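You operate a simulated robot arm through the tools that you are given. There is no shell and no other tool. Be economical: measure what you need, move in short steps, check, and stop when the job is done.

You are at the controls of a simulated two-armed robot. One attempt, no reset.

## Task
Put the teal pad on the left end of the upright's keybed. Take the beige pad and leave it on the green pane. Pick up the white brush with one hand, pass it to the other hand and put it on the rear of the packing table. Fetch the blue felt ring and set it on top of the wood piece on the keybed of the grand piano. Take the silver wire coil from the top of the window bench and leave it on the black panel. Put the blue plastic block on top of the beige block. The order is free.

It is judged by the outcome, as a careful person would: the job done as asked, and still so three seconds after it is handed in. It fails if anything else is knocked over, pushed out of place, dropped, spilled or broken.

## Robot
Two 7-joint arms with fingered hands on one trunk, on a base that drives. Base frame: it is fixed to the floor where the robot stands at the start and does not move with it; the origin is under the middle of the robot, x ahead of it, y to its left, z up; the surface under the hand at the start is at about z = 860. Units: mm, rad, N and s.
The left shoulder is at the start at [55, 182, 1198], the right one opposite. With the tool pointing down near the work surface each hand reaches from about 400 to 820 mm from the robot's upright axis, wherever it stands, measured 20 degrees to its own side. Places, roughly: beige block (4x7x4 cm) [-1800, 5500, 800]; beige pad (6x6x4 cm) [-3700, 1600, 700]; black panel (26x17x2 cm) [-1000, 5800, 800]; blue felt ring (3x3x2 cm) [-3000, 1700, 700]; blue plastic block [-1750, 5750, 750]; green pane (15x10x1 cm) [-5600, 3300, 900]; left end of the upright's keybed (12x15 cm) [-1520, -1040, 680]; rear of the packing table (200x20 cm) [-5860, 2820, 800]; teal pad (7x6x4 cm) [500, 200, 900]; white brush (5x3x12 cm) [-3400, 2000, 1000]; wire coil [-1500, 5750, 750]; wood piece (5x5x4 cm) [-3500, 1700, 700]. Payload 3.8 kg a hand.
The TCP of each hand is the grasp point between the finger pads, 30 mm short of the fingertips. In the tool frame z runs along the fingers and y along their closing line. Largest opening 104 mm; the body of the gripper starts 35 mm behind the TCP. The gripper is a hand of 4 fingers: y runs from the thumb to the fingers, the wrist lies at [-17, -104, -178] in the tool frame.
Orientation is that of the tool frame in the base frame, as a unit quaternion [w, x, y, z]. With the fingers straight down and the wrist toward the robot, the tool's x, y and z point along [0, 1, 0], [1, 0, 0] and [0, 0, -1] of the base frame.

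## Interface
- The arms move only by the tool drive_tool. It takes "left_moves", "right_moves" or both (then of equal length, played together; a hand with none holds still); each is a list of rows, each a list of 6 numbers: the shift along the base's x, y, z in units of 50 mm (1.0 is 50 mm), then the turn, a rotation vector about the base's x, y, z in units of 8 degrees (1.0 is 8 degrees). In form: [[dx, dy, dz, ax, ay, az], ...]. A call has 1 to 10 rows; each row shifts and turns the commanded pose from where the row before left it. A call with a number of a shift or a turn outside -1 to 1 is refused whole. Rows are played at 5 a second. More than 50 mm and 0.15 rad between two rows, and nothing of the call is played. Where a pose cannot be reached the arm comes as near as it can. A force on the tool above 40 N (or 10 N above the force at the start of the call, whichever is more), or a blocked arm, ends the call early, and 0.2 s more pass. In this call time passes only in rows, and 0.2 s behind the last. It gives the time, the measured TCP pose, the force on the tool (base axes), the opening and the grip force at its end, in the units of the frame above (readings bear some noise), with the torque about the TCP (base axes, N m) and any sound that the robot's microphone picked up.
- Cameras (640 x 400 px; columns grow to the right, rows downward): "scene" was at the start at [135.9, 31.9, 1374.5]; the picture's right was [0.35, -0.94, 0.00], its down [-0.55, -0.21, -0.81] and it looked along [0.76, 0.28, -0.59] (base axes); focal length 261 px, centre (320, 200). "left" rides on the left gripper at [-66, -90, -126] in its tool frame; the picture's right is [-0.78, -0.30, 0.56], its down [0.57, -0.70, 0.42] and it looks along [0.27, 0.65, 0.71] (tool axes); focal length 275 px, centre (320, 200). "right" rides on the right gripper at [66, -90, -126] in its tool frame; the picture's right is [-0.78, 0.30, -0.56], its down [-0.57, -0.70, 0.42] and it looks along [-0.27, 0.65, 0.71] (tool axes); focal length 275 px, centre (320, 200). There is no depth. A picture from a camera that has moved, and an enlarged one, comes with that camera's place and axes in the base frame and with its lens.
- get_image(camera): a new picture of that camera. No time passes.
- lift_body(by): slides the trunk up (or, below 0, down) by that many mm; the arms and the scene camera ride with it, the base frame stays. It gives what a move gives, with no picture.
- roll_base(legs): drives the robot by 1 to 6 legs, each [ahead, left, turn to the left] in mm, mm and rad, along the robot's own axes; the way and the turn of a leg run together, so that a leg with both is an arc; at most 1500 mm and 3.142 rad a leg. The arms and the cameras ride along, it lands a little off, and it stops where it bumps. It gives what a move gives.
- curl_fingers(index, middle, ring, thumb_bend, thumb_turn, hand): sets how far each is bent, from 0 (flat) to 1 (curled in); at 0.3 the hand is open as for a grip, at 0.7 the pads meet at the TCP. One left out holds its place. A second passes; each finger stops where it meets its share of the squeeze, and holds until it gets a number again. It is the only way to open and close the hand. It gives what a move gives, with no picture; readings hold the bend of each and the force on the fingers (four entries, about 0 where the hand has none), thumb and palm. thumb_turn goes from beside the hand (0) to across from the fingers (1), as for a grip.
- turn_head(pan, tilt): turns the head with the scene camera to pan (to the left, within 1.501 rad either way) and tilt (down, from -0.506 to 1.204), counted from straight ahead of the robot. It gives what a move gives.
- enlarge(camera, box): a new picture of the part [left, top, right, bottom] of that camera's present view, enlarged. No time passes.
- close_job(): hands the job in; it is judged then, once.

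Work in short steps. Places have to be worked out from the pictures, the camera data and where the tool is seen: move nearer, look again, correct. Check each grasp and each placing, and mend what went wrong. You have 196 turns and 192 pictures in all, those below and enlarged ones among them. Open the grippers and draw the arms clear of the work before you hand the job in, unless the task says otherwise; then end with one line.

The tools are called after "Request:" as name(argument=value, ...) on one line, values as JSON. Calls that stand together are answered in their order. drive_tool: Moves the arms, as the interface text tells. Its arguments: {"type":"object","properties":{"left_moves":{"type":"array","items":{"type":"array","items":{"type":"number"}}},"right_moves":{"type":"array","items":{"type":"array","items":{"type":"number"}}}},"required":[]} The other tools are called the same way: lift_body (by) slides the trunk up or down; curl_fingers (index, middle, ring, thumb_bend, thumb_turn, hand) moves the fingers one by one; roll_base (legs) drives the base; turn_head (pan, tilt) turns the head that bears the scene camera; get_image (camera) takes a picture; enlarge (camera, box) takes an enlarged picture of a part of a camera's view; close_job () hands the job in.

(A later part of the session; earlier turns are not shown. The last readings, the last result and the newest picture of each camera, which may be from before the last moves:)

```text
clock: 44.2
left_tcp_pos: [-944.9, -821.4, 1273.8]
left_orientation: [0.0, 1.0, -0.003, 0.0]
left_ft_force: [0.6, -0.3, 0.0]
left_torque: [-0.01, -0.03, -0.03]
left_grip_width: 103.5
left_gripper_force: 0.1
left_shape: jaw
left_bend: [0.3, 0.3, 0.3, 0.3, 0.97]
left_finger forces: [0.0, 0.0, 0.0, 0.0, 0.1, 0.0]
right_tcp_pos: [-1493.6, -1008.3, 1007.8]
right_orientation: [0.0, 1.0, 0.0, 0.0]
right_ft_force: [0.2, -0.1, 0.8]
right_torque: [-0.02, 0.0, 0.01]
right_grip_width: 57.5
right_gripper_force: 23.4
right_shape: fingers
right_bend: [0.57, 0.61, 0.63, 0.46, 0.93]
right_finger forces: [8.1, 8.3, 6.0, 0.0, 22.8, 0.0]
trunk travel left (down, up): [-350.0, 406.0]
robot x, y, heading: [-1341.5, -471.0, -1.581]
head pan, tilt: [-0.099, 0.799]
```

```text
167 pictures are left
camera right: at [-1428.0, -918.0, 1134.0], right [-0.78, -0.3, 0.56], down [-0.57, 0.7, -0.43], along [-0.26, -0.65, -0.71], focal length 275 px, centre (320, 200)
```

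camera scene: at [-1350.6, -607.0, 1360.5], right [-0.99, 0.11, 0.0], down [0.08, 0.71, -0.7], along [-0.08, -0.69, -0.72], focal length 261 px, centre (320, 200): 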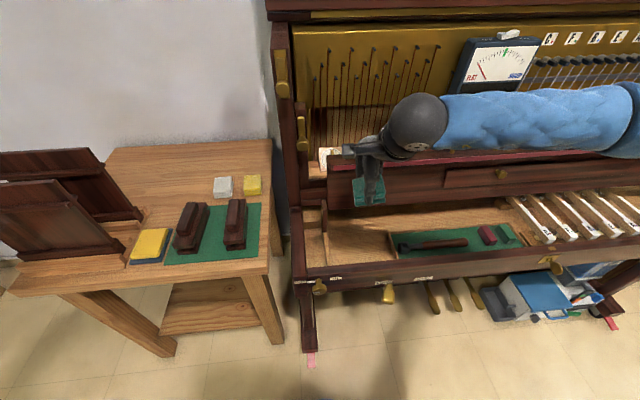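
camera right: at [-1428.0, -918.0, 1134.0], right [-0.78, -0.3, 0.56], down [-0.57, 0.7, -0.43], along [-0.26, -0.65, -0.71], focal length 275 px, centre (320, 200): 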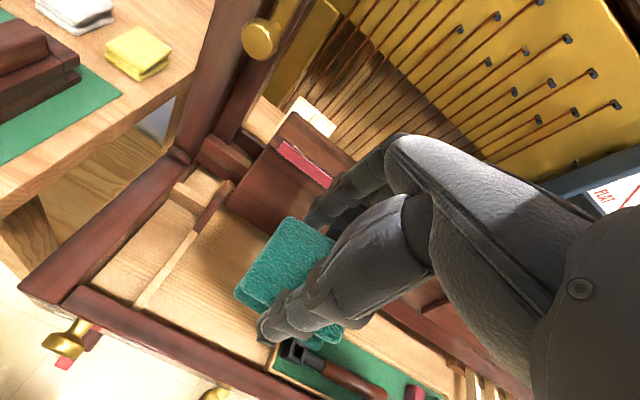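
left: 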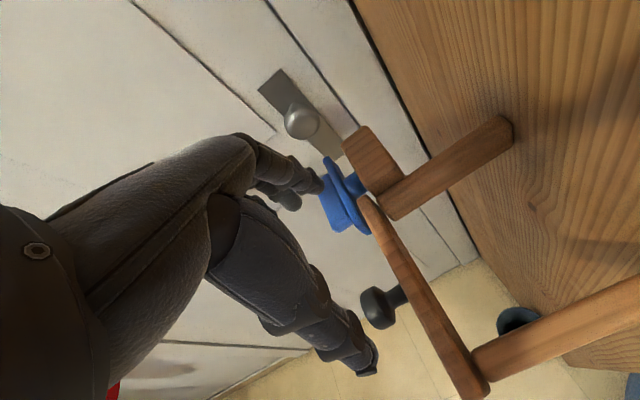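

The bare keybed area spans about x -1440..-1615 and y -1000..-1185. I restore the 16° grasp tilt so the pad is level, shift to [-1522,-1060], and lower the trunk by 150.

Request:
drive_tool(right_moves=[[-0.3, -0.5, 0, 0, -1, 0], [-0.28, -0.5, 0, 0, -1, 0]])

Request:
lift_body(by=-150)

Request:
get_image(camera="scene")

Request:
get_image(camera="right")

```text
clock: 44.8
left_tcp_pos: [-945.2, -821.3, 1273.5]
left_orientation: [0.0, 1.0, -0.003, 0.0]
left_ft_force: [0.7, -0.5, 1.4]
left_torque: [-0.02, 0.0, 0.0]
left_grip_width: 103.6
left_gripper_force: 0.0
left_shape: jaw
left_bend: [0.3, 0.3, 0.3, 0.3, 0.97]
left_finger forces: [0.1, 0.1, 0.0, 0.0, 0.0, 0.1]
right_tcp_pos: [-1524.0, -1058.0, 1008.3]
right_orientation: [0.0, 0.99, 0.0, 0.14]
right_ft_force: [0.2, -0.7, -0.7]
right_torque: [0.01, 0.0, 0.0]
right_grip_width: 57.2
right_gripper_force: 22.4
right_shape: fingers
right_bend: [0.57, 0.61, 0.63, 0.46, 0.93]
right_finger forces: [8.2, 8.3, 6.0, 0.0, 22.8, 0.0]
trunk travel left (down, up): [-350.0, 406.0]
robot x, y, heading: [-1339.3, -475.8, -1.581]
head pan, tilt: [-0.099, 0.799]
```

```text
clock: 46.5
left_tcp_pos: [-945.3, -821.1, 1123.7]
left_orientation: [0.0, 1.0, -0.002, 0.0]
left_ft_force: [-0.7, -0.1, -0.1]
left_torque: [-0.01, 0.02, 0.02]
left_grip_width: 104.0
left_gripper_force: 0.0
left_shape: jaw
left_bend: [0.3, 0.3, 0.3, 0.3, 0.97]
left_finger forces: [0.0, 0.0, 0.0, 0.1, 0.0, 0.0]
right_tcp_pos: [-1522.8, -1057.4, 859.7]
right_orientation: [0.002, 0.99, 0.001, 0.139]
right_ft_force: [0.4, 0.5, 0.0]
right_torque: [-0.03, -0.02, -0.02]
right_grip_width: 57.5
right_gripper_force: 22.8
right_shape: fingers
right_bend: [0.58, 0.63, 0.64, 0.45, 0.93]
right_finger forces: [8.2, 8.5, 5.9, 0.1, 23.0, 0.0]
trunk travel left (down, up): [-200.0, 556.0]
robot x, y, heading: [-1339.5, -473.4, -1.58]
head pan, tilt: [-0.099, 0.799]
```

```text
166 pictures are left
camera scene: at [-1351.1, -669.7, 1207.3], right [-0.99, 0.11, 0.0], down [0.08, 0.71, -0.7], along [-0.07, -0.69, -0.72], focal length 261 px, centre (320, 200)
```

scene: 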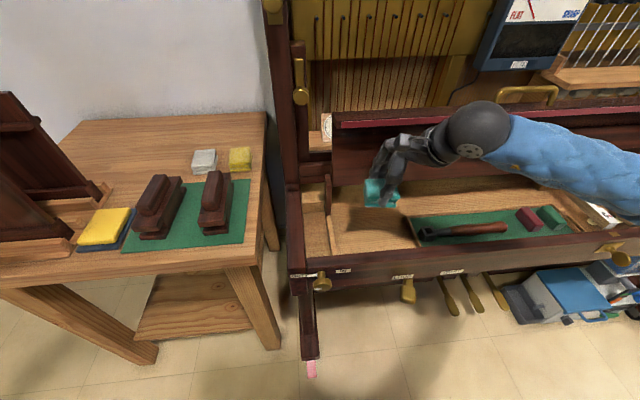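

```text
165 pictures are left
camera right: at [-1494.3, -967.5, 998.0], right [-0.9, -0.29, 0.32], down [-0.43, 0.7, -0.57], along [-0.06, -0.65, -0.76], focal length 275 px, centre (320, 200)
```

right: 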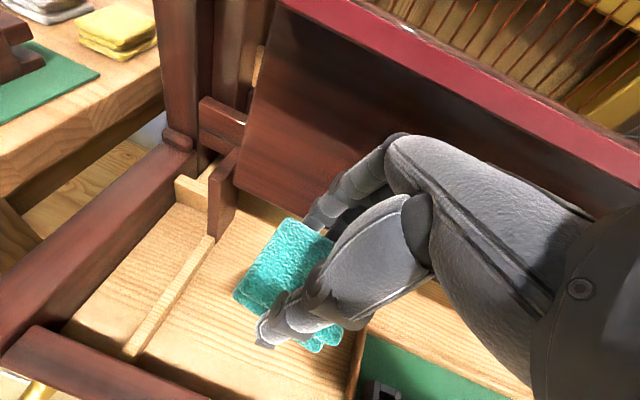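

The pad is level over the bare left end, between the rail and the tray. I lower it to just above the surface.

Request:
drive_tool(right_moves=[[0, 0, -0.8, 0, 0, 0], [0, 0, -0.8, 0, 0, 0], [0, 0, -0.7, 0, 0, 0], [0, 0, -0.15, 0, 0, 0]])

Request:
get_image(camera="right")

Request:
enlarge(camera="scene", box=[280, 120, 480, 320])

```text
clock: 47.5
left_tcp_pos: [-944.3, -820.6, 1123.3]
left_orientation: [0.0, 1.0, -0.003, 0.0]
left_ft_force: [-0.1, 0.1, -0.3]
left_torque: [-0.01, 0.01, 0.02]
left_grip_width: 103.9
left_gripper_force: 0.2
left_shape: jaw
left_bend: [0.3, 0.3, 0.3, 0.3, 0.97]
left_finger forces: [0.0, 0.0, 0.1, 0.0, 0.0, 0.0]
right_tcp_pos: [-1521.8, -1059.4, 736.9]
right_orientation: [0.001, 0.99, 0.0, 0.139]
right_ft_force: [0.2, -0.8, -0.8]
right_torque: [-0.02, 0.03, 0.01]
right_grip_width: 57.5
right_gripper_force: 22.8
right_shape: fingers
right_bend: [0.58, 0.63, 0.64, 0.45, 0.93]
right_finger forces: [8.2, 8.4, 5.8, 0.1, 23.0, 0.0]
trunk travel left (down, up): [-200.0, 556.0]
robot x, y, heading: [-1339.1, -472.5, -1.577]
head pan, tilt: [-0.099, 0.799]
```

```text
164 pictures are left
camera right: at [-1493.4, -969.1, 875.1], right [-0.9, -0.3, 0.32], down [-0.43, 0.7, -0.57], along [-0.06, -0.65, -0.76], focal length 275 px, centre (320, 200)
```

right: 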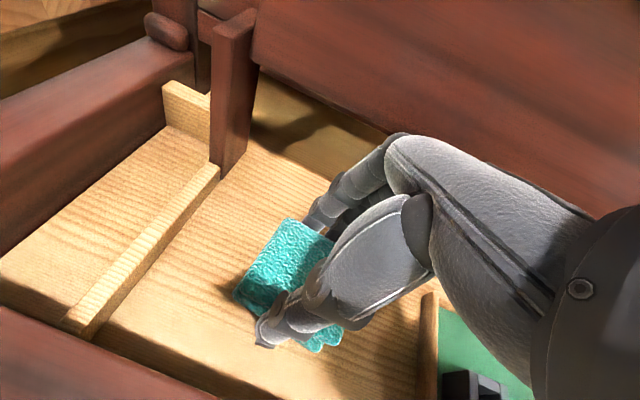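

```text
2.00 times, centred on (380, 220) of scene
camera zoom: at [-1351.1, -670.0, 1207.1], right [-0.99, 0.11, 0.0], down [0.08, 0.71, -0.7], along [-0.07, -0.69, -0.72], focal length 522 px, centre (200, 160)
```

zoom: 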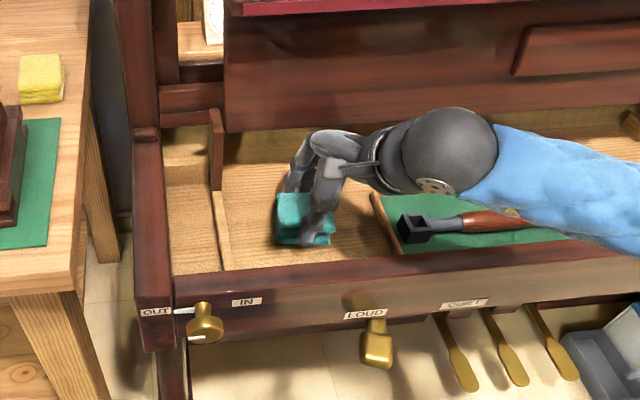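

It is close to the surface, so I step down gently until contact.

Request:
drive_tool(right_moves=[[0, 0, -0.1, 0, 0, 0], [0, 0, -0.1, 0, 0, 0], [0, 0, -0.08, 0, 0, 0]])

Request:
enlarge(camera="scene", box=[330, 160, 430, 260])

```text
clock: 48.3
left_tcp_pos: [-946.0, -818.6, 1124.1]
left_orientation: [0.001, 1.0, -0.003, -0.001]
left_ft_force: [-0.8, 1.1, -1.1]
left_torque: [-0.01, -0.02, 0.02]
left_grip_width: 103.8
left_gripper_force: 0.0
left_shape: jaw
left_bend: [0.3, 0.3, 0.3, 0.3, 0.97]
left_finger forces: [0.1, 0.0, 0.0, 0.1, 0.1, 0.0]
right_tcp_pos: [-1522.2, -1059.4, 724.4]
right_orientation: [0.005, 0.99, 0.001, 0.141]
right_ft_force: [-1.9, 3.1, 15.7]
right_torque: [-0.12, -0.08, 0.05]
right_grip_width: 57.6
right_gripper_force: 24.1
right_shape: fingers
right_bend: [0.58, 0.63, 0.64, 0.44, 0.93]
right_finger forces: [8.0, 9.0, 5.4, 0.0, 25.9, 0.0]
trunk travel left (down, up): [-200.0, 556.0]
robot x, y, heading: [-1341.2, -476.7, -1.579]
head pan, tilt: [-0.099, 0.799]
```

```text
4.00 times, centred on (380, 210) of scene
camera zoom: at [-1350.8, -668.5, 1207.6], right [-0.99, 0.11, 0.0], down [0.08, 0.71, -0.7], along [-0.08, -0.69, -0.72], focal length 1044 px, centre (80, 160)
```

zoom: 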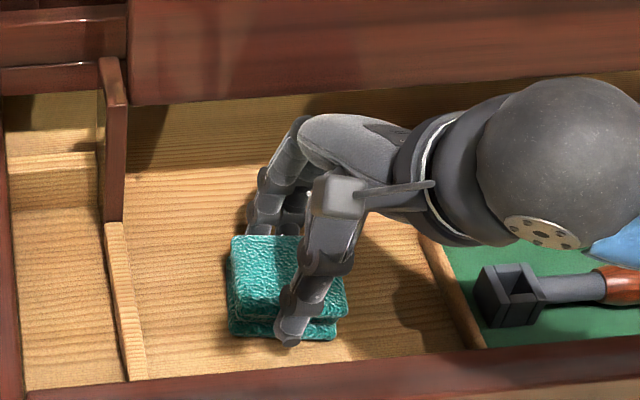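

The contact force is 15.7 N at z=724, so the pad is down. I raise a touch and open gently.

Request:
drive_tool(right_moves=[[0, 0, 0.06, 0, 0, 0]])

Request:
curl_fingers(hand="right", index=0.45, middle=0.45, ring=0.45, thumb_bend=0.34)

Request:
drive_tool(right_moves=[[0, 0, 0.4, 0, 0, 0], [0, 0, 0.8, 0, 0, 0], [0, 0, 0.8, 0, 0, 0], [0, 0, 0.8, 0, 0, 0]])

Request:
get_image(camera="scene")

```text
clock: 48.7
left_tcp_pos: [-943.8, -819.9, 1123.7]
left_orientation: [0.0, 1.0, -0.003, 0.0]
left_ft_force: [0.0, 0.3, 1.1]
left_torque: [0.0, 0.02, -0.01]
left_grip_width: 103.9
left_gripper_force: 0.0
left_shape: jaw
left_bend: [0.3, 0.3, 0.3, 0.3, 0.97]
left_finger forces: [0.0, 0.0, 0.0, 0.1, 0.0, 0.1]
right_tcp_pos: [-1522.8, -1058.7, 724.0]
right_orientation: [0.002, 0.99, 0.001, 0.139]
right_ft_force: [0.4, -4.4, 10.0]
right_torque: [-0.33, -0.05, 0.0]
right_grip_width: 57.7
right_gripper_force: 23.6
right_shape: fingers
right_bend: [0.58, 0.62, 0.64, 0.44, 0.93]
right_finger forces: [9.6, 9.3, 6.6, 0.1, 22.1, 0.0]
trunk travel left (down, up): [-200.0, 556.0]
robot x, y, heading: [-1342.1, -472.3, -1.583]
head pan, tilt: [-0.099, 0.799]
```

```text
clock: 49.7
left_tcp_pos: [-944.5, -820.9, 1123.0]
left_orientation: [0.0, 1.0, -0.003, -0.001]
left_ft_force: [-0.4, 0.6, -0.2]
left_torque: [0.01, -0.03, 0.0]
left_grip_width: 104.0
left_gripper_force: 0.0
left_shape: jaw
left_bend: [0.3, 0.3, 0.3, 0.3, 0.97]
left_finger forces: [0.0, 0.0, 0.0, 0.0, 0.0, 0.1]
right_tcp_pos: [-1523.0, -1058.2, 722.6]
right_orientation: [0.0, 0.99, 0.0, 0.139]
right_ft_force: [0.1, 0.3, -0.4]
right_torque: [0.04, 0.01, 0.01]
right_grip_width: 80.2
right_gripper_force: 0.0
right_shape: fingers
right_bend: [0.45, 0.45, 0.45, 0.34, 0.97]
right_finger forces: [0.1, 0.0, 0.1, 0.1, 0.0, 0.0]
trunk travel left (down, up): [-200.0, 556.0]
robot x, y, heading: [-1338.7, -472.0, -1.579]
head pan, tilt: [-0.099, 0.799]
```

```text
clock: 50.7
left_tcp_pos: [-943.3, -820.4, 1124.2]
left_orientation: [0.0, 1.0, -0.002, 0.0]
left_ft_force: [0.6, -0.1, 0.2]
left_torque: [0.01, 0.01, -0.01]
left_grip_width: 104.1
left_gripper_force: 0.1
left_shape: jaw
left_bend: [0.3, 0.3, 0.3, 0.3, 0.97]
left_finger forces: [0.0, 0.0, 0.0, 0.1, 0.0, 0.0]
right_tcp_pos: [-1520.4, -1059.8, 866.5]
right_orientation: [0.0, 0.99, 0.0, 0.14]
right_ft_force: [0.3, 1.6, -0.5]
right_torque: [0.02, -0.03, -0.02]
right_grip_width: 80.5
right_gripper_force: 0.0
right_shape: fingers
right_bend: [0.45, 0.45, 0.45, 0.34, 0.97]
right_finger forces: [0.0, 0.0, 0.1, 0.0, 0.1, 0.0]
trunk travel left (down, up): [-200.0, 556.0]
robot x, y, heading: [-1338.9, -467.9, -1.58]
head pan, tilt: [-0.099, 0.799]
```

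```text
161 pictures are left
camera scene: at [-1350.8, -669.8, 1207.2], right [-0.99, 0.11, 0.0], down [0.08, 0.71, -0.7], along [-0.07, -0.69, -0.72], focal length 261 px, centre (320, 200)
```

scene: 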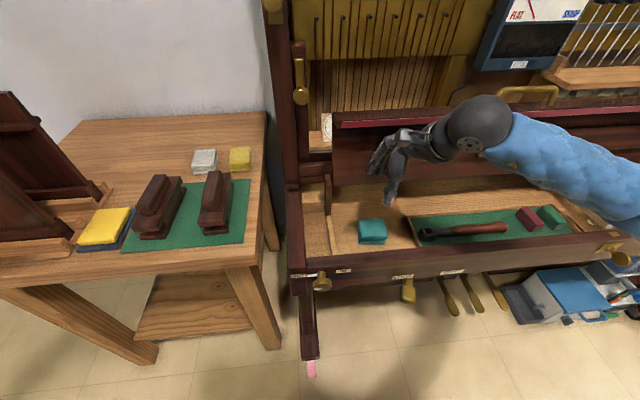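

The teal pad is placed. I raise the trunk, untilt and pull in the right hand, then back off and turn to face -x while checking for the cart.

Request:
lift_body(by=150)

Request:
drive_tool(right_moves=[[0, 0.8, 0.4, 0, 1, 0], [0, 0.8, 0.4, 0, 1, 0], [0, 0.8, 0.4, 0, 0, 0]])

Request:
roll_base(legs=[[-100, 0, 0], [0, 0, -0.9]])

Request:
turn_head(pan=-1.1, tilt=0.5)

Request:
get_image(camera="scene")

```text
clock: 52.5
left_tcp_pos: [-944.6, -821.6, 1273.9]
left_orientation: [-0.001, 1.0, -0.002, 0.0]
left_ft_force: [0.4, 1.0, -0.7]
left_torque: [0.0, -0.01, 0.0]
left_grip_width: 104.1
left_gripper_force: 0.1
left_shape: jaw
left_bend: [0.3, 0.3, 0.3, 0.3, 0.97]
left_finger forces: [0.0, 0.1, 0.0, 0.1, 0.0, 0.0]
right_tcp_pos: [-1521.9, -1058.5, 1014.2]
right_orientation: [0.001, 0.99, 0.0, 0.139]
right_ft_force: [0.4, -0.2, -0.9]
right_torque: [-0.01, 0.02, 0.02]
right_grip_width: 80.4
right_gripper_force: 0.1
right_shape: fingers
right_bend: [0.45, 0.45, 0.45, 0.34, 0.97]
right_finger forces: [0.0, 0.0, 0.0, 0.0, 0.1, 0.0]
trunk travel left (down, up): [-350.0, 406.0]
robot x, y, heading: [-1343.9, -475.2, -1.579]
head pan, tilt: [-0.099, 0.799]
```

```text
clock: 53.3
left_tcp_pos: [-945.0, -819.2, 1274.6]
left_orientation: [0.001, 1.0, -0.002, 0.0]
left_ft_force: [-0.5, 0.1, 0.0]
left_torque: [-0.04, -0.02, 0.0]
left_grip_width: 103.8
left_gripper_force: 0.1
left_shape: jaw
left_bend: [0.3, 0.3, 0.3, 0.3, 0.97]
left_finger forces: [0.0, 0.0, 0.0, 0.0, 0.0, 0.0]
right_tcp_pos: [-1524.6, -936.5, 1075.8]
right_orientation: [0.001, 1.0, 0.0, -0.001]
right_ft_force: [-0.1, 0.0, -0.2]
right_torque: [0.01, -0.01, 0.0]
right_grip_width: 80.6
right_gripper_force: 0.0
right_shape: fingers
right_bend: [0.45, 0.45, 0.45, 0.34, 0.97]
right_finger forces: [0.0, 0.1, 0.0, 0.1, 0.1, 0.0]
trunk travel left (down, up): [-350.0, 406.0]
robot x, y, heading: [-1340.0, -472.3, -1.581]
head pan, tilt: [-0.099, 0.799]
```

```text
clock: 56.8
left_tcp_pos: [-1372.8, -901.0, 1272.7]
left_orientation: [0.0, 0.896, -0.443, 0.0]
left_ft_force: [-0.1, 0.0, 0.3]
left_torque: [0.01, -0.02, 0.02]
left_grip_width: 104.0
left_gripper_force: 0.0
left_shape: jaw
left_bend: [0.3, 0.3, 0.3, 0.3, 0.97]
left_finger forces: [0.0, 0.1, 0.0, 0.1, 0.1, 0.1]
right_tcp_pos: [-1820.4, -512.7, 1073.3]
right_orientation: [0.001, 0.897, -0.442, -0.001]
right_ft_force: [-0.6, 0.2, -0.5]
right_torque: [0.0, 0.03, 0.0]
right_grip_width: 80.5
right_gripper_force: 0.0
right_shape: fingers
right_bend: [0.45, 0.45, 0.45, 0.34, 0.97]
right_finger forces: [0.1, 0.0, 0.0, 0.0, 0.1, 0.1]
trunk travel left (down, up): [-350.0, 406.0]
robot x, y, heading: [-1342.2, -371.5, -2.497]
head pan, tilt: [-0.099, 0.799]
```

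```text
clock: 58.0
left_tcp_pos: [-1373.8, -900.4, 1273.0]
left_orientation: [0.0, 0.896, -0.443, 0.0]
left_ft_force: [-0.4, 0.8, -0.8]
left_torque: [-0.01, -0.01, 0.03]
left_grip_width: 104.2
left_gripper_force: 0.0
left_shape: jaw
left_bend: [0.3, 0.3, 0.3, 0.3, 0.97]
left_finger forces: [0.0, 0.0, 0.0, 0.0, 0.1, 0.0]
right_tcp_pos: [-1819.4, -514.1, 1073.4]
right_orientation: [0.001, 0.897, -0.442, 0.0]
right_ft_force: [0.4, 0.2, 1.1]
right_torque: [-0.03, -0.01, 0.0]
right_grip_width: 80.3
right_gripper_force: 0.1
right_shape: fingers
right_bend: [0.45, 0.45, 0.45, 0.34, 0.97]
right_finger forces: [0.0, 0.0, 0.0, 0.0, 0.0, 0.0]
trunk travel left (down, up): [-350.0, 406.0]
robot x, y, heading: [-1340.9, -373.7, -2.493]
head pan, tilt: [-1.1, 0.499]
```

```text
160 pictures are left
camera scene: at [-1466.4, -367.1, 1386.5], right [0.44, 0.9, 0.0], down [0.43, -0.21, -0.88], along [-0.79, 0.38, -0.48], focal length 261 px, centre (320, 200)
```

scene: 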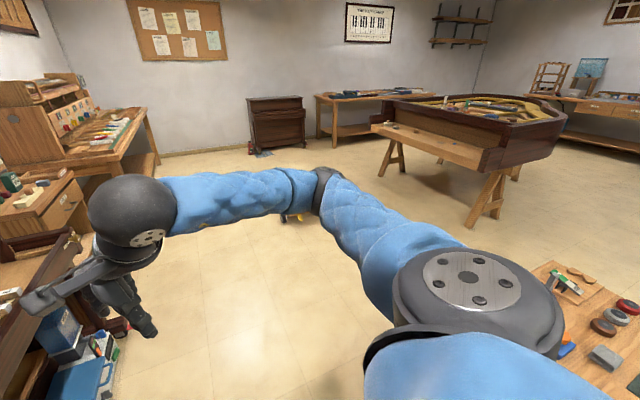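

The grand stands on trestles ahead to the right, with its keybed facing -y. A tool table shows at lower right, so I look at it directly.

Request:
turn_head(pan=-1.5, tilt=0.5)

Request:
get_image(camera="scene")

```text
clock: 58.9
left_tcp_pos: [-1373.6, -900.9, 1273.9]
left_orientation: [0.0, 0.896, -0.444, 0.0]
left_ft_force: [-0.3, 0.3, 0.5]
left_torque: [-0.06, 0.01, -0.02]
left_grip_width: 104.2
left_gripper_force: 0.1
left_shape: jaw
left_bend: [0.3, 0.3, 0.3, 0.3, 0.97]
left_finger forces: [0.0, 0.1, 0.0, 0.0, 0.0, 0.0]
right_tcp_pos: [-1819.8, -514.0, 1074.1]
right_orientation: [0.001, 0.897, -0.441, -0.001]
right_ft_force: [0.5, 0.4, 0.2]
right_torque: [0.01, 0.0, -0.01]
right_grip_width: 80.7
right_gripper_force: 0.0
right_shape: fingers
right_bend: [0.45, 0.45, 0.45, 0.34, 0.97]
right_finger forces: [0.0, 0.0, 0.0, 0.0, 0.1, 0.0]
trunk travel left (down, up): [-350.0, 406.0]
robot x, y, heading: [-1338.7, -374.7, -2.498]
head pan, tilt: [-1.499, 0.499]
```

```text
159 pictures are left
camera scene: at [-1444.5, -338.4, 1386.5], right [0.75, 0.66, 0.0], down [0.32, -0.36, -0.88], along [-0.58, 0.66, -0.48], focal length 261 px, centre (320, 200)
```

scene: 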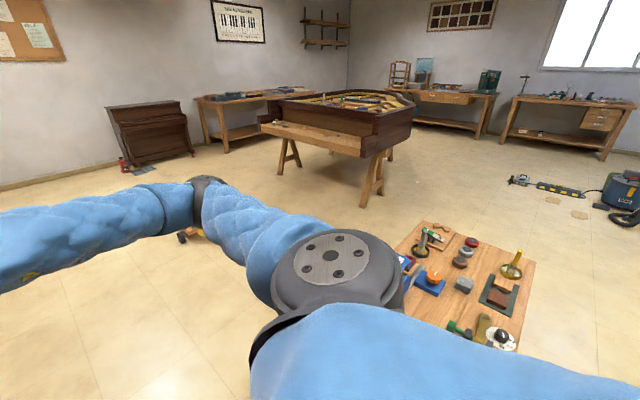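

The tool table occupies about x -1770..-1330 and y up to 765. I drive around it: face -x, go ahead about 1250, then turn to +y.

Request:
roll_base(legs=[[0, 0, -0.63], [1250, 0, 0], [0, 0, -1.55]])

Request:
turn_head(pan=0.3, tilt=0.45)

Request:
get_image(camera="scene")

```text
clock: 70.7
left_tcp_pos: [-3016.0, -93.7, 1274.5]
left_orientation: [0.0, -0.031, 1.0, 0.0]
left_ft_force: [-0.5, 0.4, 0.0]
left_torque: [-0.02, 0.01, 0.03]
left_grip_width: 104.0
left_gripper_force: 0.1
left_shape: jaw
left_bend: [0.3, 0.3, 0.3, 0.3, 0.97]
left_finger forces: [0.0, 0.0, 0.1, 0.0, 0.0, 0.1]
right_tcp_pos: [-2447.0, 62.5, 1074.4]
right_orientation: [-0.001, -0.035, 0.999, 0.001]
right_ft_force: [0.2, 0.3, 0.3]
right_torque: [0.0, -0.02, -0.02]
right_grip_width: 80.6
right_gripper_force: 0.1
right_shape: fingers
right_bend: [0.45, 0.45, 0.45, 0.34, 0.97]
right_finger forces: [0.1, 0.1, 0.1, 0.1, 0.0, 0.0]
trunk travel left (down, up): [-350.0, 406.0]
robot x, y, heading: [-2599.7, -410.9, 1.631]
head pan, tilt: [-1.499, 0.499]
```

```text
clock: 72.5
left_tcp_pos: [-3015.5, -94.4, 1275.0]
left_orientation: [0.0, -0.031, 1.0, 0.0]
left_ft_force: [-0.4, 0.2, 0.6]
left_torque: [0.01, 0.03, -0.03]
left_grip_width: 104.0
left_gripper_force: 0.2
left_shape: jaw
left_bend: [0.3, 0.3, 0.3, 0.3, 0.97]
left_finger forces: [0.0, 0.1, 0.0, 0.1, 0.1, 0.0]
right_tcp_pos: [-2447.5, 61.8, 1075.0]
right_orientation: [0.0, -0.035, 0.999, 0.001]
right_ft_force: [0.3, 1.4, -0.3]
right_torque: [-0.04, -0.01, 0.04]
right_grip_width: 80.5
right_gripper_force: 0.0
right_shape: fingers
right_bend: [0.45, 0.45, 0.45, 0.34, 0.97]
right_finger forces: [0.0, 0.0, 0.0, 0.0, 0.0, 0.0]
trunk travel left (down, up): [-350.0, 406.0]
robot x, y, heading: [-2599.0, -417.9, 1.634]
head pan, tilt: [0.3, 0.45]
```

```text
158 pictures are left
camera scene: at [-2634.3, -271.9, 1390.9], right [0.94, 0.35, 0.0], down [0.15, -0.41, -0.9], along [-0.32, 0.84, -0.44], focal length 261 px, centre (320, 200)
```

scene: 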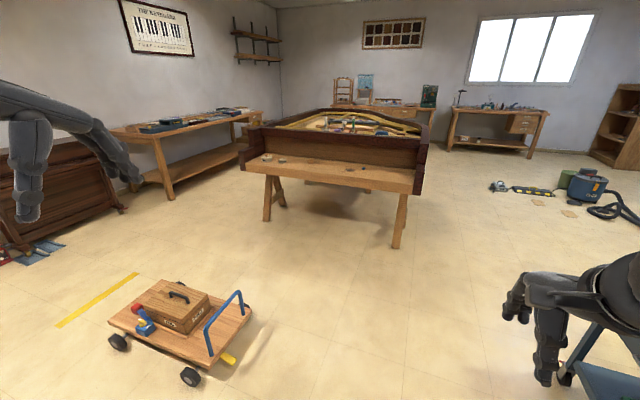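

The trolley stays below y≈600, and the grand's keybed front is at y≈1420. I zoom in on the keybed items before driving.

Request:
enlarge(camera="scene", box=[230, 90, 440, 210])

Request:
roll_base(legs=[[0, 0, -0.06], [1200, 0, 0], [0, 450, 0]])

Request:
turn_head(pan=0.0, tilt=0.6)

Request:
get_image(camera="scene")

```text
3.05 times, centred on (335, 150) of scene
camera zoom: at [-2634.3, -271.9, 1390.9], right [0.94, 0.35, 0.0], down [0.15, -0.41, -0.9], along [-0.32, 0.84, -0.44], focal length 796 px, centre (274, 352)
```

zoom: 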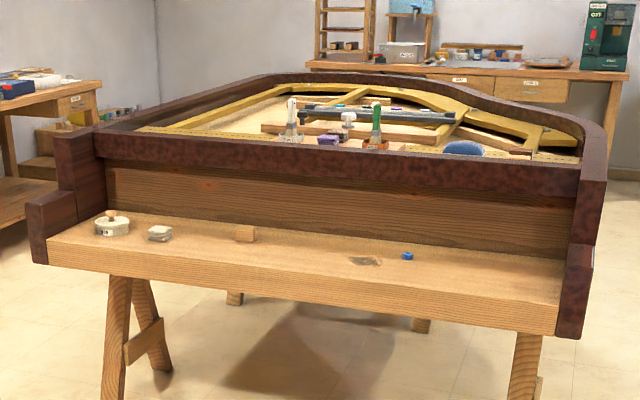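

```text
clock: 81.5
left_tcp_pos: [-3427.6, 1174.3, 1274.5]
left_orientation: [0.0, 0.007, 1.0, -0.001]
left_ft_force: [0.9, 0.6, -0.4]
left_torque: [0.0, 0.01, 0.0]
left_grip_width: 104.1
left_gripper_force: 0.1
left_shape: jaw
left_bend: [0.3, 0.3, 0.3, 0.3, 0.97]
left_finger forces: [0.1, 0.0, 0.1, 0.0, 0.1, 0.0]
right_tcp_pos: [-2847.9, 1285.3, 1074.2]
right_orientation: [0.0, 0.005, 1.0, 0.001]
right_ft_force: [0.7, 0.6, -0.3]
right_torque: [0.01, 0.02, -0.02]
right_grip_width: 80.5
right_gripper_force: 0.1
right_shape: fingers
right_bend: [0.45, 0.45, 0.45, 0.34, 0.97]
right_finger forces: [0.1, 0.0, 0.1, 0.0, 0.0, 0.1]
trunk travel left (down, up): [-350.0, 406.0]
robot x, y, heading: [-3037.1, 825.1, 1.555]
head pan, tilt: [0.3, 0.45]
```

```text
clock: 82.3
left_tcp_pos: [-3427.7, 1174.2, 1273.8]
left_orientation: [0.001, 0.008, 1.0, 0.0]
left_ft_force: [0.1, -0.1, 0.0]
left_torque: [0.01, 0.0, -0.02]
left_grip_width: 104.0
left_gripper_force: 0.1
left_shape: jaw
left_bend: [0.3, 0.3, 0.3, 0.3, 0.97]
left_finger forces: [0.1, 0.0, 0.0, 0.0, 0.0, 0.0]
right_tcp_pos: [-2846.7, 1285.2, 1075.1]
right_orientation: [0.0, 0.004, 1.0, 0.001]
right_ft_force: [-0.3, -0.2, -0.5]
right_torque: [-0.02, 0.01, 0.0]
right_grip_width: 80.6
right_gripper_force: 0.1
right_shape: fingers
right_bend: [0.45, 0.45, 0.45, 0.34, 0.97]
right_finger forces: [0.0, 0.1, 0.1, 0.0, 0.0, 0.1]
trunk travel left (down, up): [-350.0, 406.0]
robot x, y, heading: [-3035.2, 819.6, 1.554]
head pan, tilt: [0.0, 0.6]
```

```text
156 pictures are left
camera scene: at [-3033.0, 967.1, 1377.4], right [1.0, -0.02, 0.0], down [-0.01, -0.56, -0.83], along [0.01, 0.83, -0.56], focal length 261 px, centre (320, 200)
```

scene: 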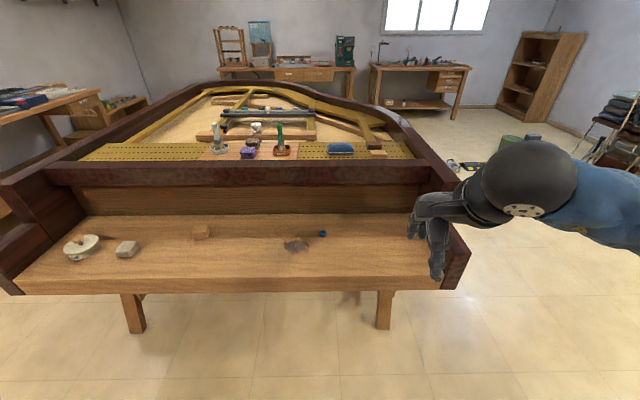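

Estimates: ring [-3013,1712], wood [-3477,1732], beige pad [-3706,1651], all on the keybed. I strafe left 150 and go ahead 290, with the trunk lowered by 130.

Request:
roll_base(legs=[[0, 0, 0.016], [0, 150, 0], [290, 0, 0]])

Request:
lift_body(by=-130)

Request:
turn_head(pan=0.0, tilt=0.8)

Request:
get_image(camera="scene")

Request:
get_image(camera="right")

```text
clock: 85.6
left_tcp_pos: [-3580.9, 1463.8, 1274.4]
left_orientation: [-0.001, 0.002, 1.0, -0.001]
left_ft_force: [-0.4, -0.2, 0.2]
left_torque: [0.0, -0.03, 0.0]
left_grip_width: 103.9
left_gripper_force: 0.2
left_shape: jaw
left_bend: [0.3, 0.3, 0.3, 0.3, 0.97]
left_finger forces: [0.1, 0.0, 0.0, 0.0, 0.1, 0.0]
right_tcp_pos: [-3001.6, 1582.8, 1074.0]
right_orientation: [0.0, -0.001, 1.0, 0.0]
right_ft_force: [-0.2, 0.0, 0.7]
right_torque: [0.02, 0.01, 0.0]
right_grip_width: 80.5
right_gripper_force: 0.0
right_shape: fingers
right_bend: [0.45, 0.45, 0.45, 0.34, 0.97]
right_finger forces: [0.0, 0.0, 0.1, 0.0, 0.0, 0.1]
trunk travel left (down, up): [-350.0, 406.0]
robot x, y, heading: [-3181.2, 1118.9, 1.563]
head pan, tilt: [0.0, 0.6]
```

```text
clock: 87.2
left_tcp_pos: [-3580.9, 1461.2, 1143.9]
left_orientation: [0.0, 0.001, 1.0, 0.0]
left_ft_force: [0.4, -0.5, -0.2]
left_torque: [0.0, 0.01, 0.0]
left_grip_width: 103.7
left_gripper_force: 0.0
left_shape: jaw
left_bend: [0.3, 0.3, 0.3, 0.3, 0.97]
left_finger forces: [0.0, 0.0, 0.1, 0.1, 0.1, 0.0]
right_tcp_pos: [-3002.8, 1580.7, 945.3]
right_orientation: [-0.001, -0.002, 1.0, 0.002]
right_ft_force: [-0.3, 0.1, 0.7]
right_torque: [0.03, 0.04, -0.01]
right_grip_width: 80.5
right_gripper_force: 0.0
right_shape: fingers
right_bend: [0.45, 0.45, 0.45, 0.34, 0.97]
right_finger forces: [0.0, 0.1, 0.0, 0.0, 0.1, 0.0]
trunk travel left (down, up): [-220.0, 536.0]
robot x, y, heading: [-3185.4, 1117.1, 1.565]
head pan, tilt: [0.0, 0.6]
```

```text
clock: 87.9
left_tcp_pos: [-3580.5, 1464.0, 1143.5]
left_orientation: [0.001, 0.001, 1.0, -0.001]
left_ft_force: [0.4, -0.5, 0.2]
left_torque: [-0.01, 0.01, 0.01]
left_grip_width: 104.0
left_gripper_force: 0.0
left_shape: jaw
left_bend: [0.3, 0.3, 0.3, 0.3, 0.97]
left_finger forces: [0.0, 0.0, 0.0, 0.0, 0.1, 0.0]
right_tcp_pos: [-3003.1, 1580.8, 943.9]
right_orientation: [0.001, -0.002, 1.0, 0.001]
right_ft_force: [0.0, 0.5, -0.2]
right_torque: [0.01, -0.03, 0.0]
right_grip_width: 80.5
right_gripper_force: 0.2
right_shape: fingers
right_bend: [0.45, 0.45, 0.45, 0.34, 0.97]
right_finger forces: [0.1, 0.1, 0.1, 0.1, 0.1, 0.1]
trunk travel left (down, up): [-220.0, 536.0]
robot x, y, heading: [-3184.0, 1116.8, 1.565]
head pan, tilt: [0.0, 0.799]
```

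```text
155 pictures are left
camera scene: at [-3183.9, 1305.9, 1227.8], right [1.0, -0.01, 0.0], down [0.0, -0.72, -0.7], along [0.0, 0.7, -0.72], focal length 261 px, centre (320, 200)
```

scene: 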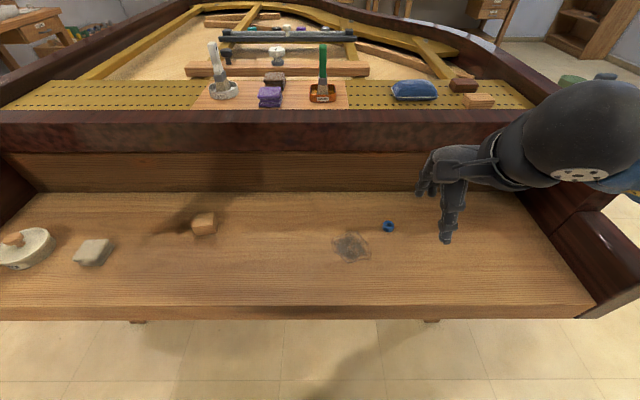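

```text
154 pictures are left
camera right: at [-3068.6, 1490.6, 1070.5], right [0.78, 0.3, 0.56], down [0.57, -0.7, -0.43], along [0.26, 0.65, -0.71], focal length 275 px, centre (320, 200)
```

right: 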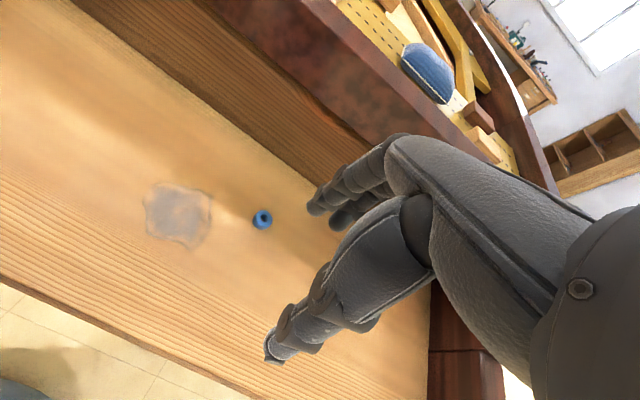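

Triangulation puts the ring's top at [-3012,1720,706]. I set a symmetric, smaller opening and move above it.

Request:
curl_fingers(hand="right", index=0.45, middle=0.45, ring=0.45, thumb_bend=0.45)

Request:
drive_tool(right_moves=[[-0.17, 0.7, -0.5, 0, 0, 0], [0, 0.7, -0.6, 0, 0, 0], [0, 0.7, -0.6, 0, 0, 0], [0, 0.68, -0.6, 0, 0, 0], [0, 0, -0.9, 0, 0, 0]])

Request:
get_image(camera="right")

Request:
enlarge(camera="scene", box=[320, 140, 480, 280])

```text
clock: 88.9
left_tcp_pos: [-3580.5, 1462.0, 1143.4]
left_orientation: [0.0, 0.002, 1.0, 0.001]
left_ft_force: [-0.4, 0.0, 0.0]
left_torque: [-0.02, 0.04, -0.01]
left_grip_width: 103.9
left_gripper_force: 0.0
left_shape: jaw
left_bend: [0.3, 0.3, 0.3, 0.3, 0.97]
left_finger forces: [0.0, 0.0, 0.1, 0.1, 0.0, 0.0]
right_tcp_pos: [-3002.5, 1581.1, 944.4]
right_orientation: [0.0, -0.002, 1.0, 0.001]
right_ft_force: [-0.8, -0.3, -0.1]
right_torque: [-0.02, 0.01, 0.01]
right_grip_width: 66.8
right_gripper_force: 0.1
right_shape: fingers
right_bend: [0.45, 0.45, 0.45, 0.45, 0.97]
right_finger forces: [0.1, 0.1, 0.0, 0.0, 0.1, 0.0]
trunk travel left (down, up): [-220.0, 536.0]
robot x, y, heading: [-3183.5, 1118.0, 1.562]
head pan, tilt: [0.0, 0.799]
```

```text
clock: 90.1
left_tcp_pos: [-3581.0, 1463.8, 1143.5]
left_orientation: [0.0, 0.002, 1.0, -0.001]
left_ft_force: [0.5, -0.1, 0.0]
left_torque: [0.02, -0.05, -0.02]
left_grip_width: 104.0
left_gripper_force: 0.2
left_shape: jaw
left_bend: [0.3, 0.3, 0.3, 0.3, 0.97]
left_finger forces: [0.1, 0.0, 0.0, 0.0, 0.1, 0.0]
right_tcp_pos: [-3009.7, 1719.5, 783.6]
right_orientation: [0.0, -0.002, 1.0, 0.001]
right_ft_force: [0.4, 0.2, -0.3]
right_torque: [0.02, 0.0, -0.01]
right_grip_width: 66.7
right_gripper_force: 0.1
right_shape: fingers
right_bend: [0.45, 0.45, 0.45, 0.45, 0.97]
right_finger forces: [0.0, 0.1, 0.0, 0.0, 0.0, 0.1]
trunk travel left (down, up): [-220.0, 536.0]
robot x, y, heading: [-3184.3, 1112.3, 1.569]
head pan, tilt: [0.0, 0.799]
```

```text
153 pictures are left
camera right: at [-3076.5, 1629.0, 909.3], right [0.78, 0.3, 0.56], down [0.57, -0.7, -0.43], along [0.26, 0.65, -0.71], focal length 275 px, centre (320, 200)
```

right: 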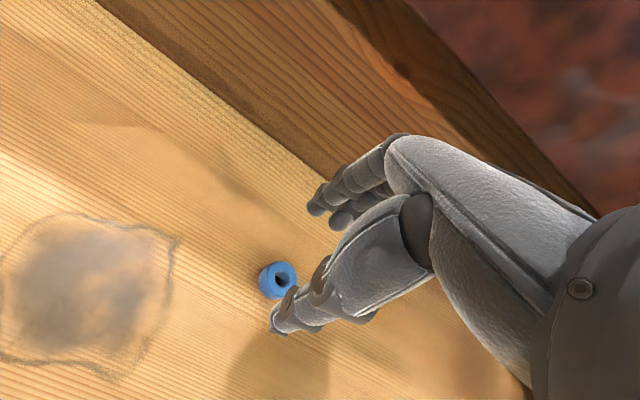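

```text
2.86 times, centred on (400, 210) of scene
camera zoom: at [-3183.7, 1306.1, 1227.7], right [1.0, -0.01, 0.0], down [0.0, -0.72, -0.7], along [0.0, 0.7, -0.72], focal length 746 px, centre (91, 171)
```

zoom: 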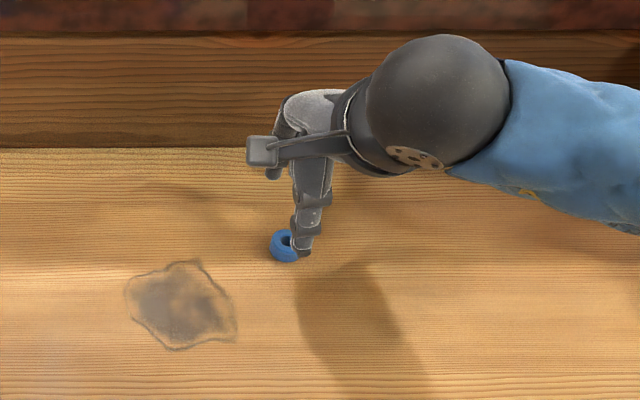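

The ring is directly below, at [-3008,1721]. I descend to z≈722 and close gently.

Request:
drive_tool(right_moves=[[0.03, 0.02, -0.6, 0, 0, 0], [0, 0, -0.4, 0, 0, 0], [0, 0, -0.2, 0, 0, 0]])

Request:
curl_fingers(hand="right", index=0.66, middle=0.66, ring=0.66, thumb_bend=0.66)

Request:
get_image(camera="right")

```text
clock: 90.9
left_tcp_pos: [-3580.6, 1459.8, 1146.2]
left_orientation: [0.0, 0.002, 1.0, 0.002]
left_ft_force: [0.3, 0.3, 0.5]
left_torque: [-0.01, 0.0, 0.01]
left_grip_width: 104.0
left_gripper_force: 0.2
left_shape: jaw
left_bend: [0.3, 0.3, 0.3, 0.3, 0.97]
left_finger forces: [0.1, 0.0, 0.1, 0.1, 0.0, 0.0]
right_tcp_pos: [-3010.3, 1723.1, 732.1]
right_orientation: [-0.002, -0.001, 1.0, 0.01]
right_ft_force: [1.7, 0.7, 31.1]
right_torque: [0.53, -0.32, -0.14]
right_grip_width: 67.1
right_gripper_force: 14.6
right_shape: fingers
right_bend: [0.45, 0.44, 0.45, 0.45, 0.97]
right_finger forces: [0.3, 23.1, 0.0, 0.1, 7.8, 0.1]
trunk travel left (down, up): [-220.0, 536.0]
robot x, y, heading: [-3182.7, 1117.4, 1.563]
head pan, tilt: [0.0, 0.799]
```

```text
clock: 91.5
left_tcp_pos: [-3580.8, 1463.9, 1142.7]
left_orientation: [0.0, 0.002, 1.0, -0.002]
left_ft_force: [-0.7, 0.7, 0.2]
left_torque: [-0.04, 0.0, -0.02]
left_grip_width: 104.0
left_gripper_force: 0.1
left_shape: jaw
left_bend: [0.3, 0.3, 0.3, 0.3, 0.97]
left_finger forces: [0.0, 0.1, 0.1, 0.0, 0.0, 0.1]
right_tcp_pos: [-3009.8, 1727.4, 732.9]
right_orientation: [-0.004, -0.001, 1.0, 0.012]
right_ft_force: [0.1, 1.9, 12.0]
right_torque: [0.33, -0.13, 0.0]
right_grip_width: 13.3
right_gripper_force: 5.9
right_shape: fingers
right_bend: [0.66, 0.54, 0.66, 0.66, 0.97]
right_finger forces: [0.0, 11.3, 0.0, 0.0, 0.5, 0.0]
trunk travel left (down, up): [-220.0, 536.0]
robot x, y, heading: [-3184.0, 1114.5, 1.566]
head pan, tilt: [0.0, 0.799]
stopped (right hand): the force on the tool passed its limit at 42 N (the readings are from after the stop); the commanded pose is now the measured one
```

```text
151 pictures are left
camera right: at [-3075.2, 1634.8, 857.6], right [0.78, 0.28, 0.56], down [0.57, -0.69, -0.45], along [0.26, 0.67, -0.7], focal length 275 px, centre (320, 200)
```

right: 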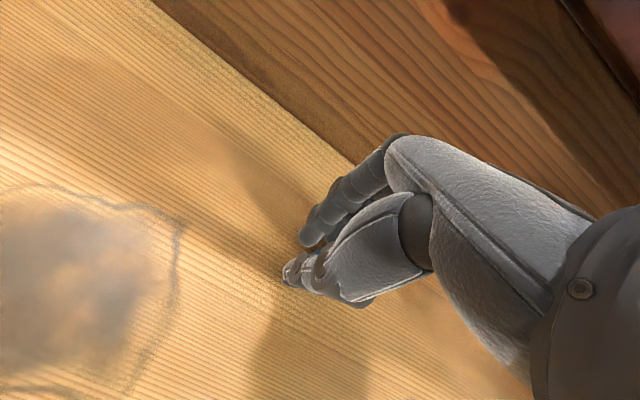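

The fingertips touched the surface, so the keybed is at z≈700. I raise 8 mm to relieve it and see where the ring is.

Request:
drive_tool(right_moves=[[0, -0.06, 0.16, 0, 0, 0]])

Request:
get_image(camera="right")

Request:
enlarge(camera="scene", box=[350, 180, 430, 250])

```text
clock: 91.9
left_tcp_pos: [-3580.2, 1464.4, 1143.1]
left_orientation: [0.0, 0.002, 1.0, -0.002]
left_ft_force: [-0.2, -0.4, -0.1]
left_torque: [-0.03, 0.02, -0.03]
left_grip_width: 103.8
left_gripper_force: 0.1
left_shape: jaw
left_bend: [0.3, 0.3, 0.3, 0.3, 0.97]
left_finger forces: [0.1, 0.0, 0.0, 0.0, 0.1, 0.0]
right_tcp_pos: [-3008.4, 1720.7, 736.6]
right_orientation: [-0.001, 0.0, 1.0, 0.005]
right_ft_force: [0.0, 0.4, 0.0]
right_torque: [-0.04, 0.02, -0.01]
right_grip_width: 13.3
right_gripper_force: 0.1
right_shape: fingers
right_bend: [0.66, 0.55, 0.66, 0.66, 0.97]
right_finger forces: [0.0, 0.1, 0.1, 0.1, 0.0, 0.0]
trunk travel left (down, up): [-220.0, 536.0]
robot x, y, heading: [-3188.0, 1114.3, 1.567]
head pan, tilt: [0.0, 0.799]
```

```text
150 pictures are left
camera right: at [-3074.9, 1628.9, 862.1], right [0.78, 0.29, 0.56], down [0.57, -0.7, -0.44], along [0.26, 0.66, -0.71], focal length 275 px, centre (320, 200)
```

right: 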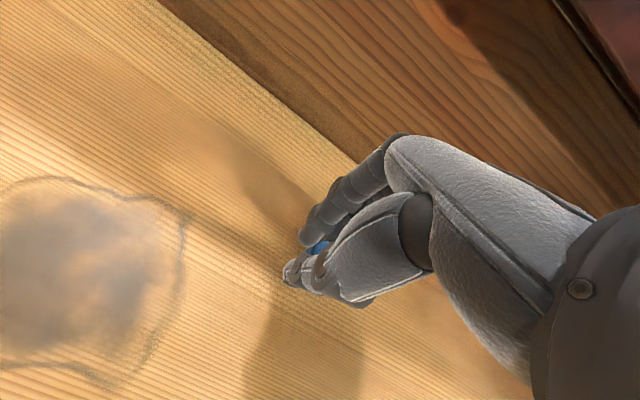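

```text
5.71 times, centred on (390, 215) of scene
camera zoom: at [-3183.8, 1306.3, 1227.4], right [1.0, -0.01, 0.0], down [0.0, -0.72, -0.7], along [0.0, 0.7, -0.72], focal length 1492 px, centre (-80, 114)
```

zoom: 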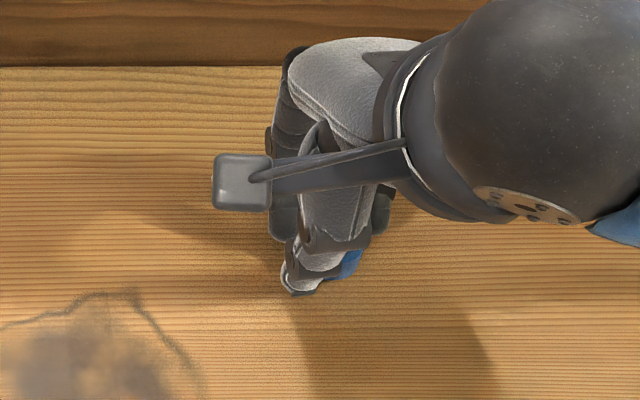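

The ring sits slightly to +x of the thumb line and is not held. I open and look again.

Request:
curl_fingers(hand="right", index=0.45, middle=0.45, ring=0.45, thumb_bend=0.45)

Request:
drive_tool(right_moves=[[0, 0, 0.8, 0, 0, 0]])

Request:
get_image(camera="right")

Request:
enlarge(camera="scene", box=[350, 180, 430, 250])

```text
clock: 92.9
left_tcp_pos: [-3580.1, 1462.7, 1144.4]
left_orientation: [0.0, 0.001, 1.0, 0.0]
left_ft_force: [0.3, -0.4, 0.5]
left_torque: [0.01, -0.02, 0.02]
left_grip_width: 104.0
left_gripper_force: 0.1
left_shape: jaw
left_bend: [0.3, 0.3, 0.3, 0.3, 0.97]
left_finger forces: [0.1, 0.0, 0.0, 0.1, 0.0, 0.0]
right_tcp_pos: [-3008.8, 1722.2, 738.0]
right_orientation: [-0.002, 0.0, 1.0, 0.008]
right_ft_force: [-0.2, 0.4, 0.3]
right_torque: [-0.03, -0.01, 0.02]
right_grip_width: 66.0
right_gripper_force: 0.0
right_shape: fingers
right_bend: [0.45, 0.45, 0.45, 0.45, 0.97]
right_finger forces: [0.0, 0.0, 0.0, 0.0, 0.0, 0.0]
trunk travel left (down, up): [-220.0, 536.0]
robot x, y, heading: [-3183.5, 1114.2, 1.565]
head pan, tilt: [0.0, 0.799]
```

```text
clock: 93.3
left_tcp_pos: [-3581.4, 1463.2, 1144.4]
left_orientation: [0.001, 0.001, 1.0, 0.0]
left_ft_force: [0.0, 0.3, -0.2]
left_torque: [0.0, 0.02, 0.01]
left_grip_width: 103.9
left_gripper_force: 0.1
left_shape: jaw
left_bend: [0.3, 0.3, 0.3, 0.3, 0.97]
left_finger forces: [0.0, 0.0, 0.1, 0.1, 0.0, 0.0]
right_tcp_pos: [-3010.6, 1721.4, 778.0]
right_orientation: [-0.002, -0.001, 1.0, 0.008]
right_ft_force: [0.1, 0.5, 0.1]
right_torque: [0.01, -0.02, 0.01]
right_grip_width: 66.4
right_gripper_force: 0.1
right_shape: fingers
right_bend: [0.45, 0.45, 0.45, 0.45, 0.97]
right_finger forces: [0.0, 0.0, 0.1, 0.0, 0.0, 0.0]
trunk travel left (down, up): [-220.0, 536.0]
robot x, y, heading: [-3186.1, 1115.2, 1.567]
head pan, tilt: [0.0, 0.799]
```

```text
148 pictures are left
camera right: at [-3076.6, 1628.0, 903.8], right [0.78, 0.29, 0.56], down [0.57, -0.69, -0.44], along [0.26, 0.66, -0.7], focal length 275 px, centre (320, 200)
```

right: 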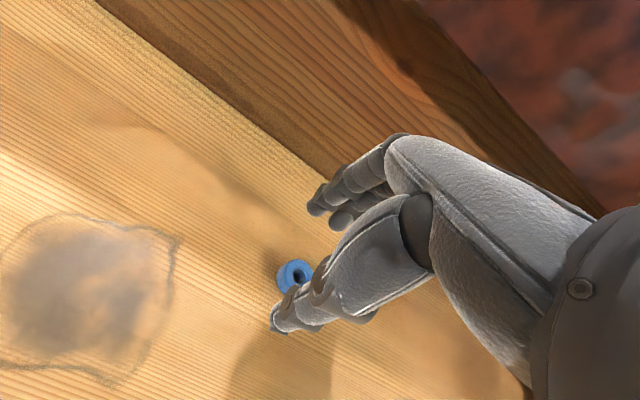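

```text
5.71 times, centred on (390, 215) of scene
camera zoom: at [-3184.0, 1305.5, 1227.9], right [1.0, -0.01, 0.0], down [0.0, -0.72, -0.7], along [0.0, 0.7, -0.72], focal length 1492 px, centre (-80, 114)
```

zoom: 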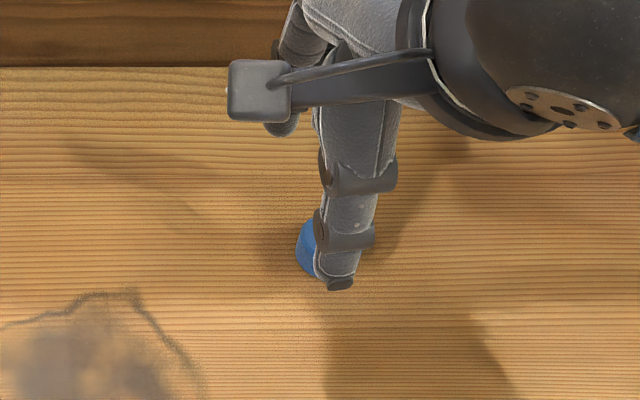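

The ring is now at about [-3001,1727]. I shift there, descend to z≈738 just above surface contact, and close.

Request:
drive_tool(right_moves=[[0.2, 0.12, -0.2, 0, 0, 0], [0, 0, -0.4, 0, 0, 0], [0, 0, -0.2, 0, 0, 0]])

Request:
curl_fingers(hand="right", index=0.66, middle=0.66, ring=0.66, thumb_bend=0.6)

Request:
get_image(camera="right")

```text
clock: 94.1
left_tcp_pos: [-3581.2, 1462.0, 1144.4]
left_orientation: [0.001, 0.001, 1.0, 0.0]
left_ft_force: [0.7, 0.1, 0.4]
left_torque: [0.0, 0.01, 0.0]
left_grip_width: 103.9
left_gripper_force: 0.1
left_shape: jaw
left_bend: [0.3, 0.3, 0.3, 0.3, 0.97]
left_finger forces: [0.1, 0.0, 0.0, 0.0, 0.1, 0.0]
right_tcp_pos: [-2999.6, 1727.9, 737.7]
right_orientation: [-0.003, 0.001, 1.0, 0.008]
right_ft_force: [0.6, 0.2, 0.7]
right_torque: [0.02, 0.01, -0.02]
right_grip_width: 66.0
right_gripper_force: 0.1
right_shape: fingers
right_bend: [0.45, 0.45, 0.45, 0.45, 0.97]
right_finger forces: [0.0, 0.0, 0.1, 0.0, 0.0, 0.0]
trunk travel left (down, up): [-220.0, 536.0]
robot x, y, heading: [-3182.0, 1117.3, 1.565]
head pan, tilt: [0.0, 0.799]
```

```text
clock: 95.1
left_tcp_pos: [-3580.0, 1462.7, 1145.1]
left_orientation: [0.0, 0.002, 1.0, 0.0]
left_ft_force: [-0.1, 0.0, 0.4]
left_torque: [-0.02, 0.02, -0.03]
left_grip_width: 104.2
left_gripper_force: 0.0
left_shape: jaw
left_bend: [0.3, 0.3, 0.3, 0.3, 0.97]
left_finger forces: [0.0, 0.0, 0.0, 0.1, 0.0, 0.0]
right_tcp_pos: [-3000.9, 1726.1, 737.7]
right_orientation: [-0.002, -0.001, 1.0, 0.007]
right_ft_force: [0.1, -0.3, -0.2]
right_torque: [0.01, 0.01, -0.01]
right_grip_width: 21.8
right_gripper_force: 1.1
right_shape: fingers
right_bend: [0.66, 0.65, 0.66, 0.59, 0.97]
right_finger forces: [0.2, 0.8, 0.1, 0.0, 0.9, 0.0]
trunk travel left (down, up): [-220.0, 536.0]
robot x, y, heading: [-3183.7, 1113.3, 1.563]
head pan, tilt: [0.0, 0.799]
```

```text
146 pictures are left
camera right: at [-3066.5, 1634.8, 863.0], right [0.78, 0.29, 0.56], down [0.57, -0.69, -0.44], along [0.26, 0.66, -0.7], focal length 275 px, centre (320, 200)
```

right: 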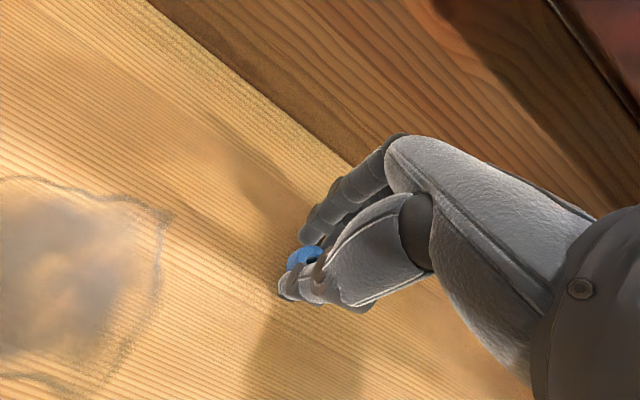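

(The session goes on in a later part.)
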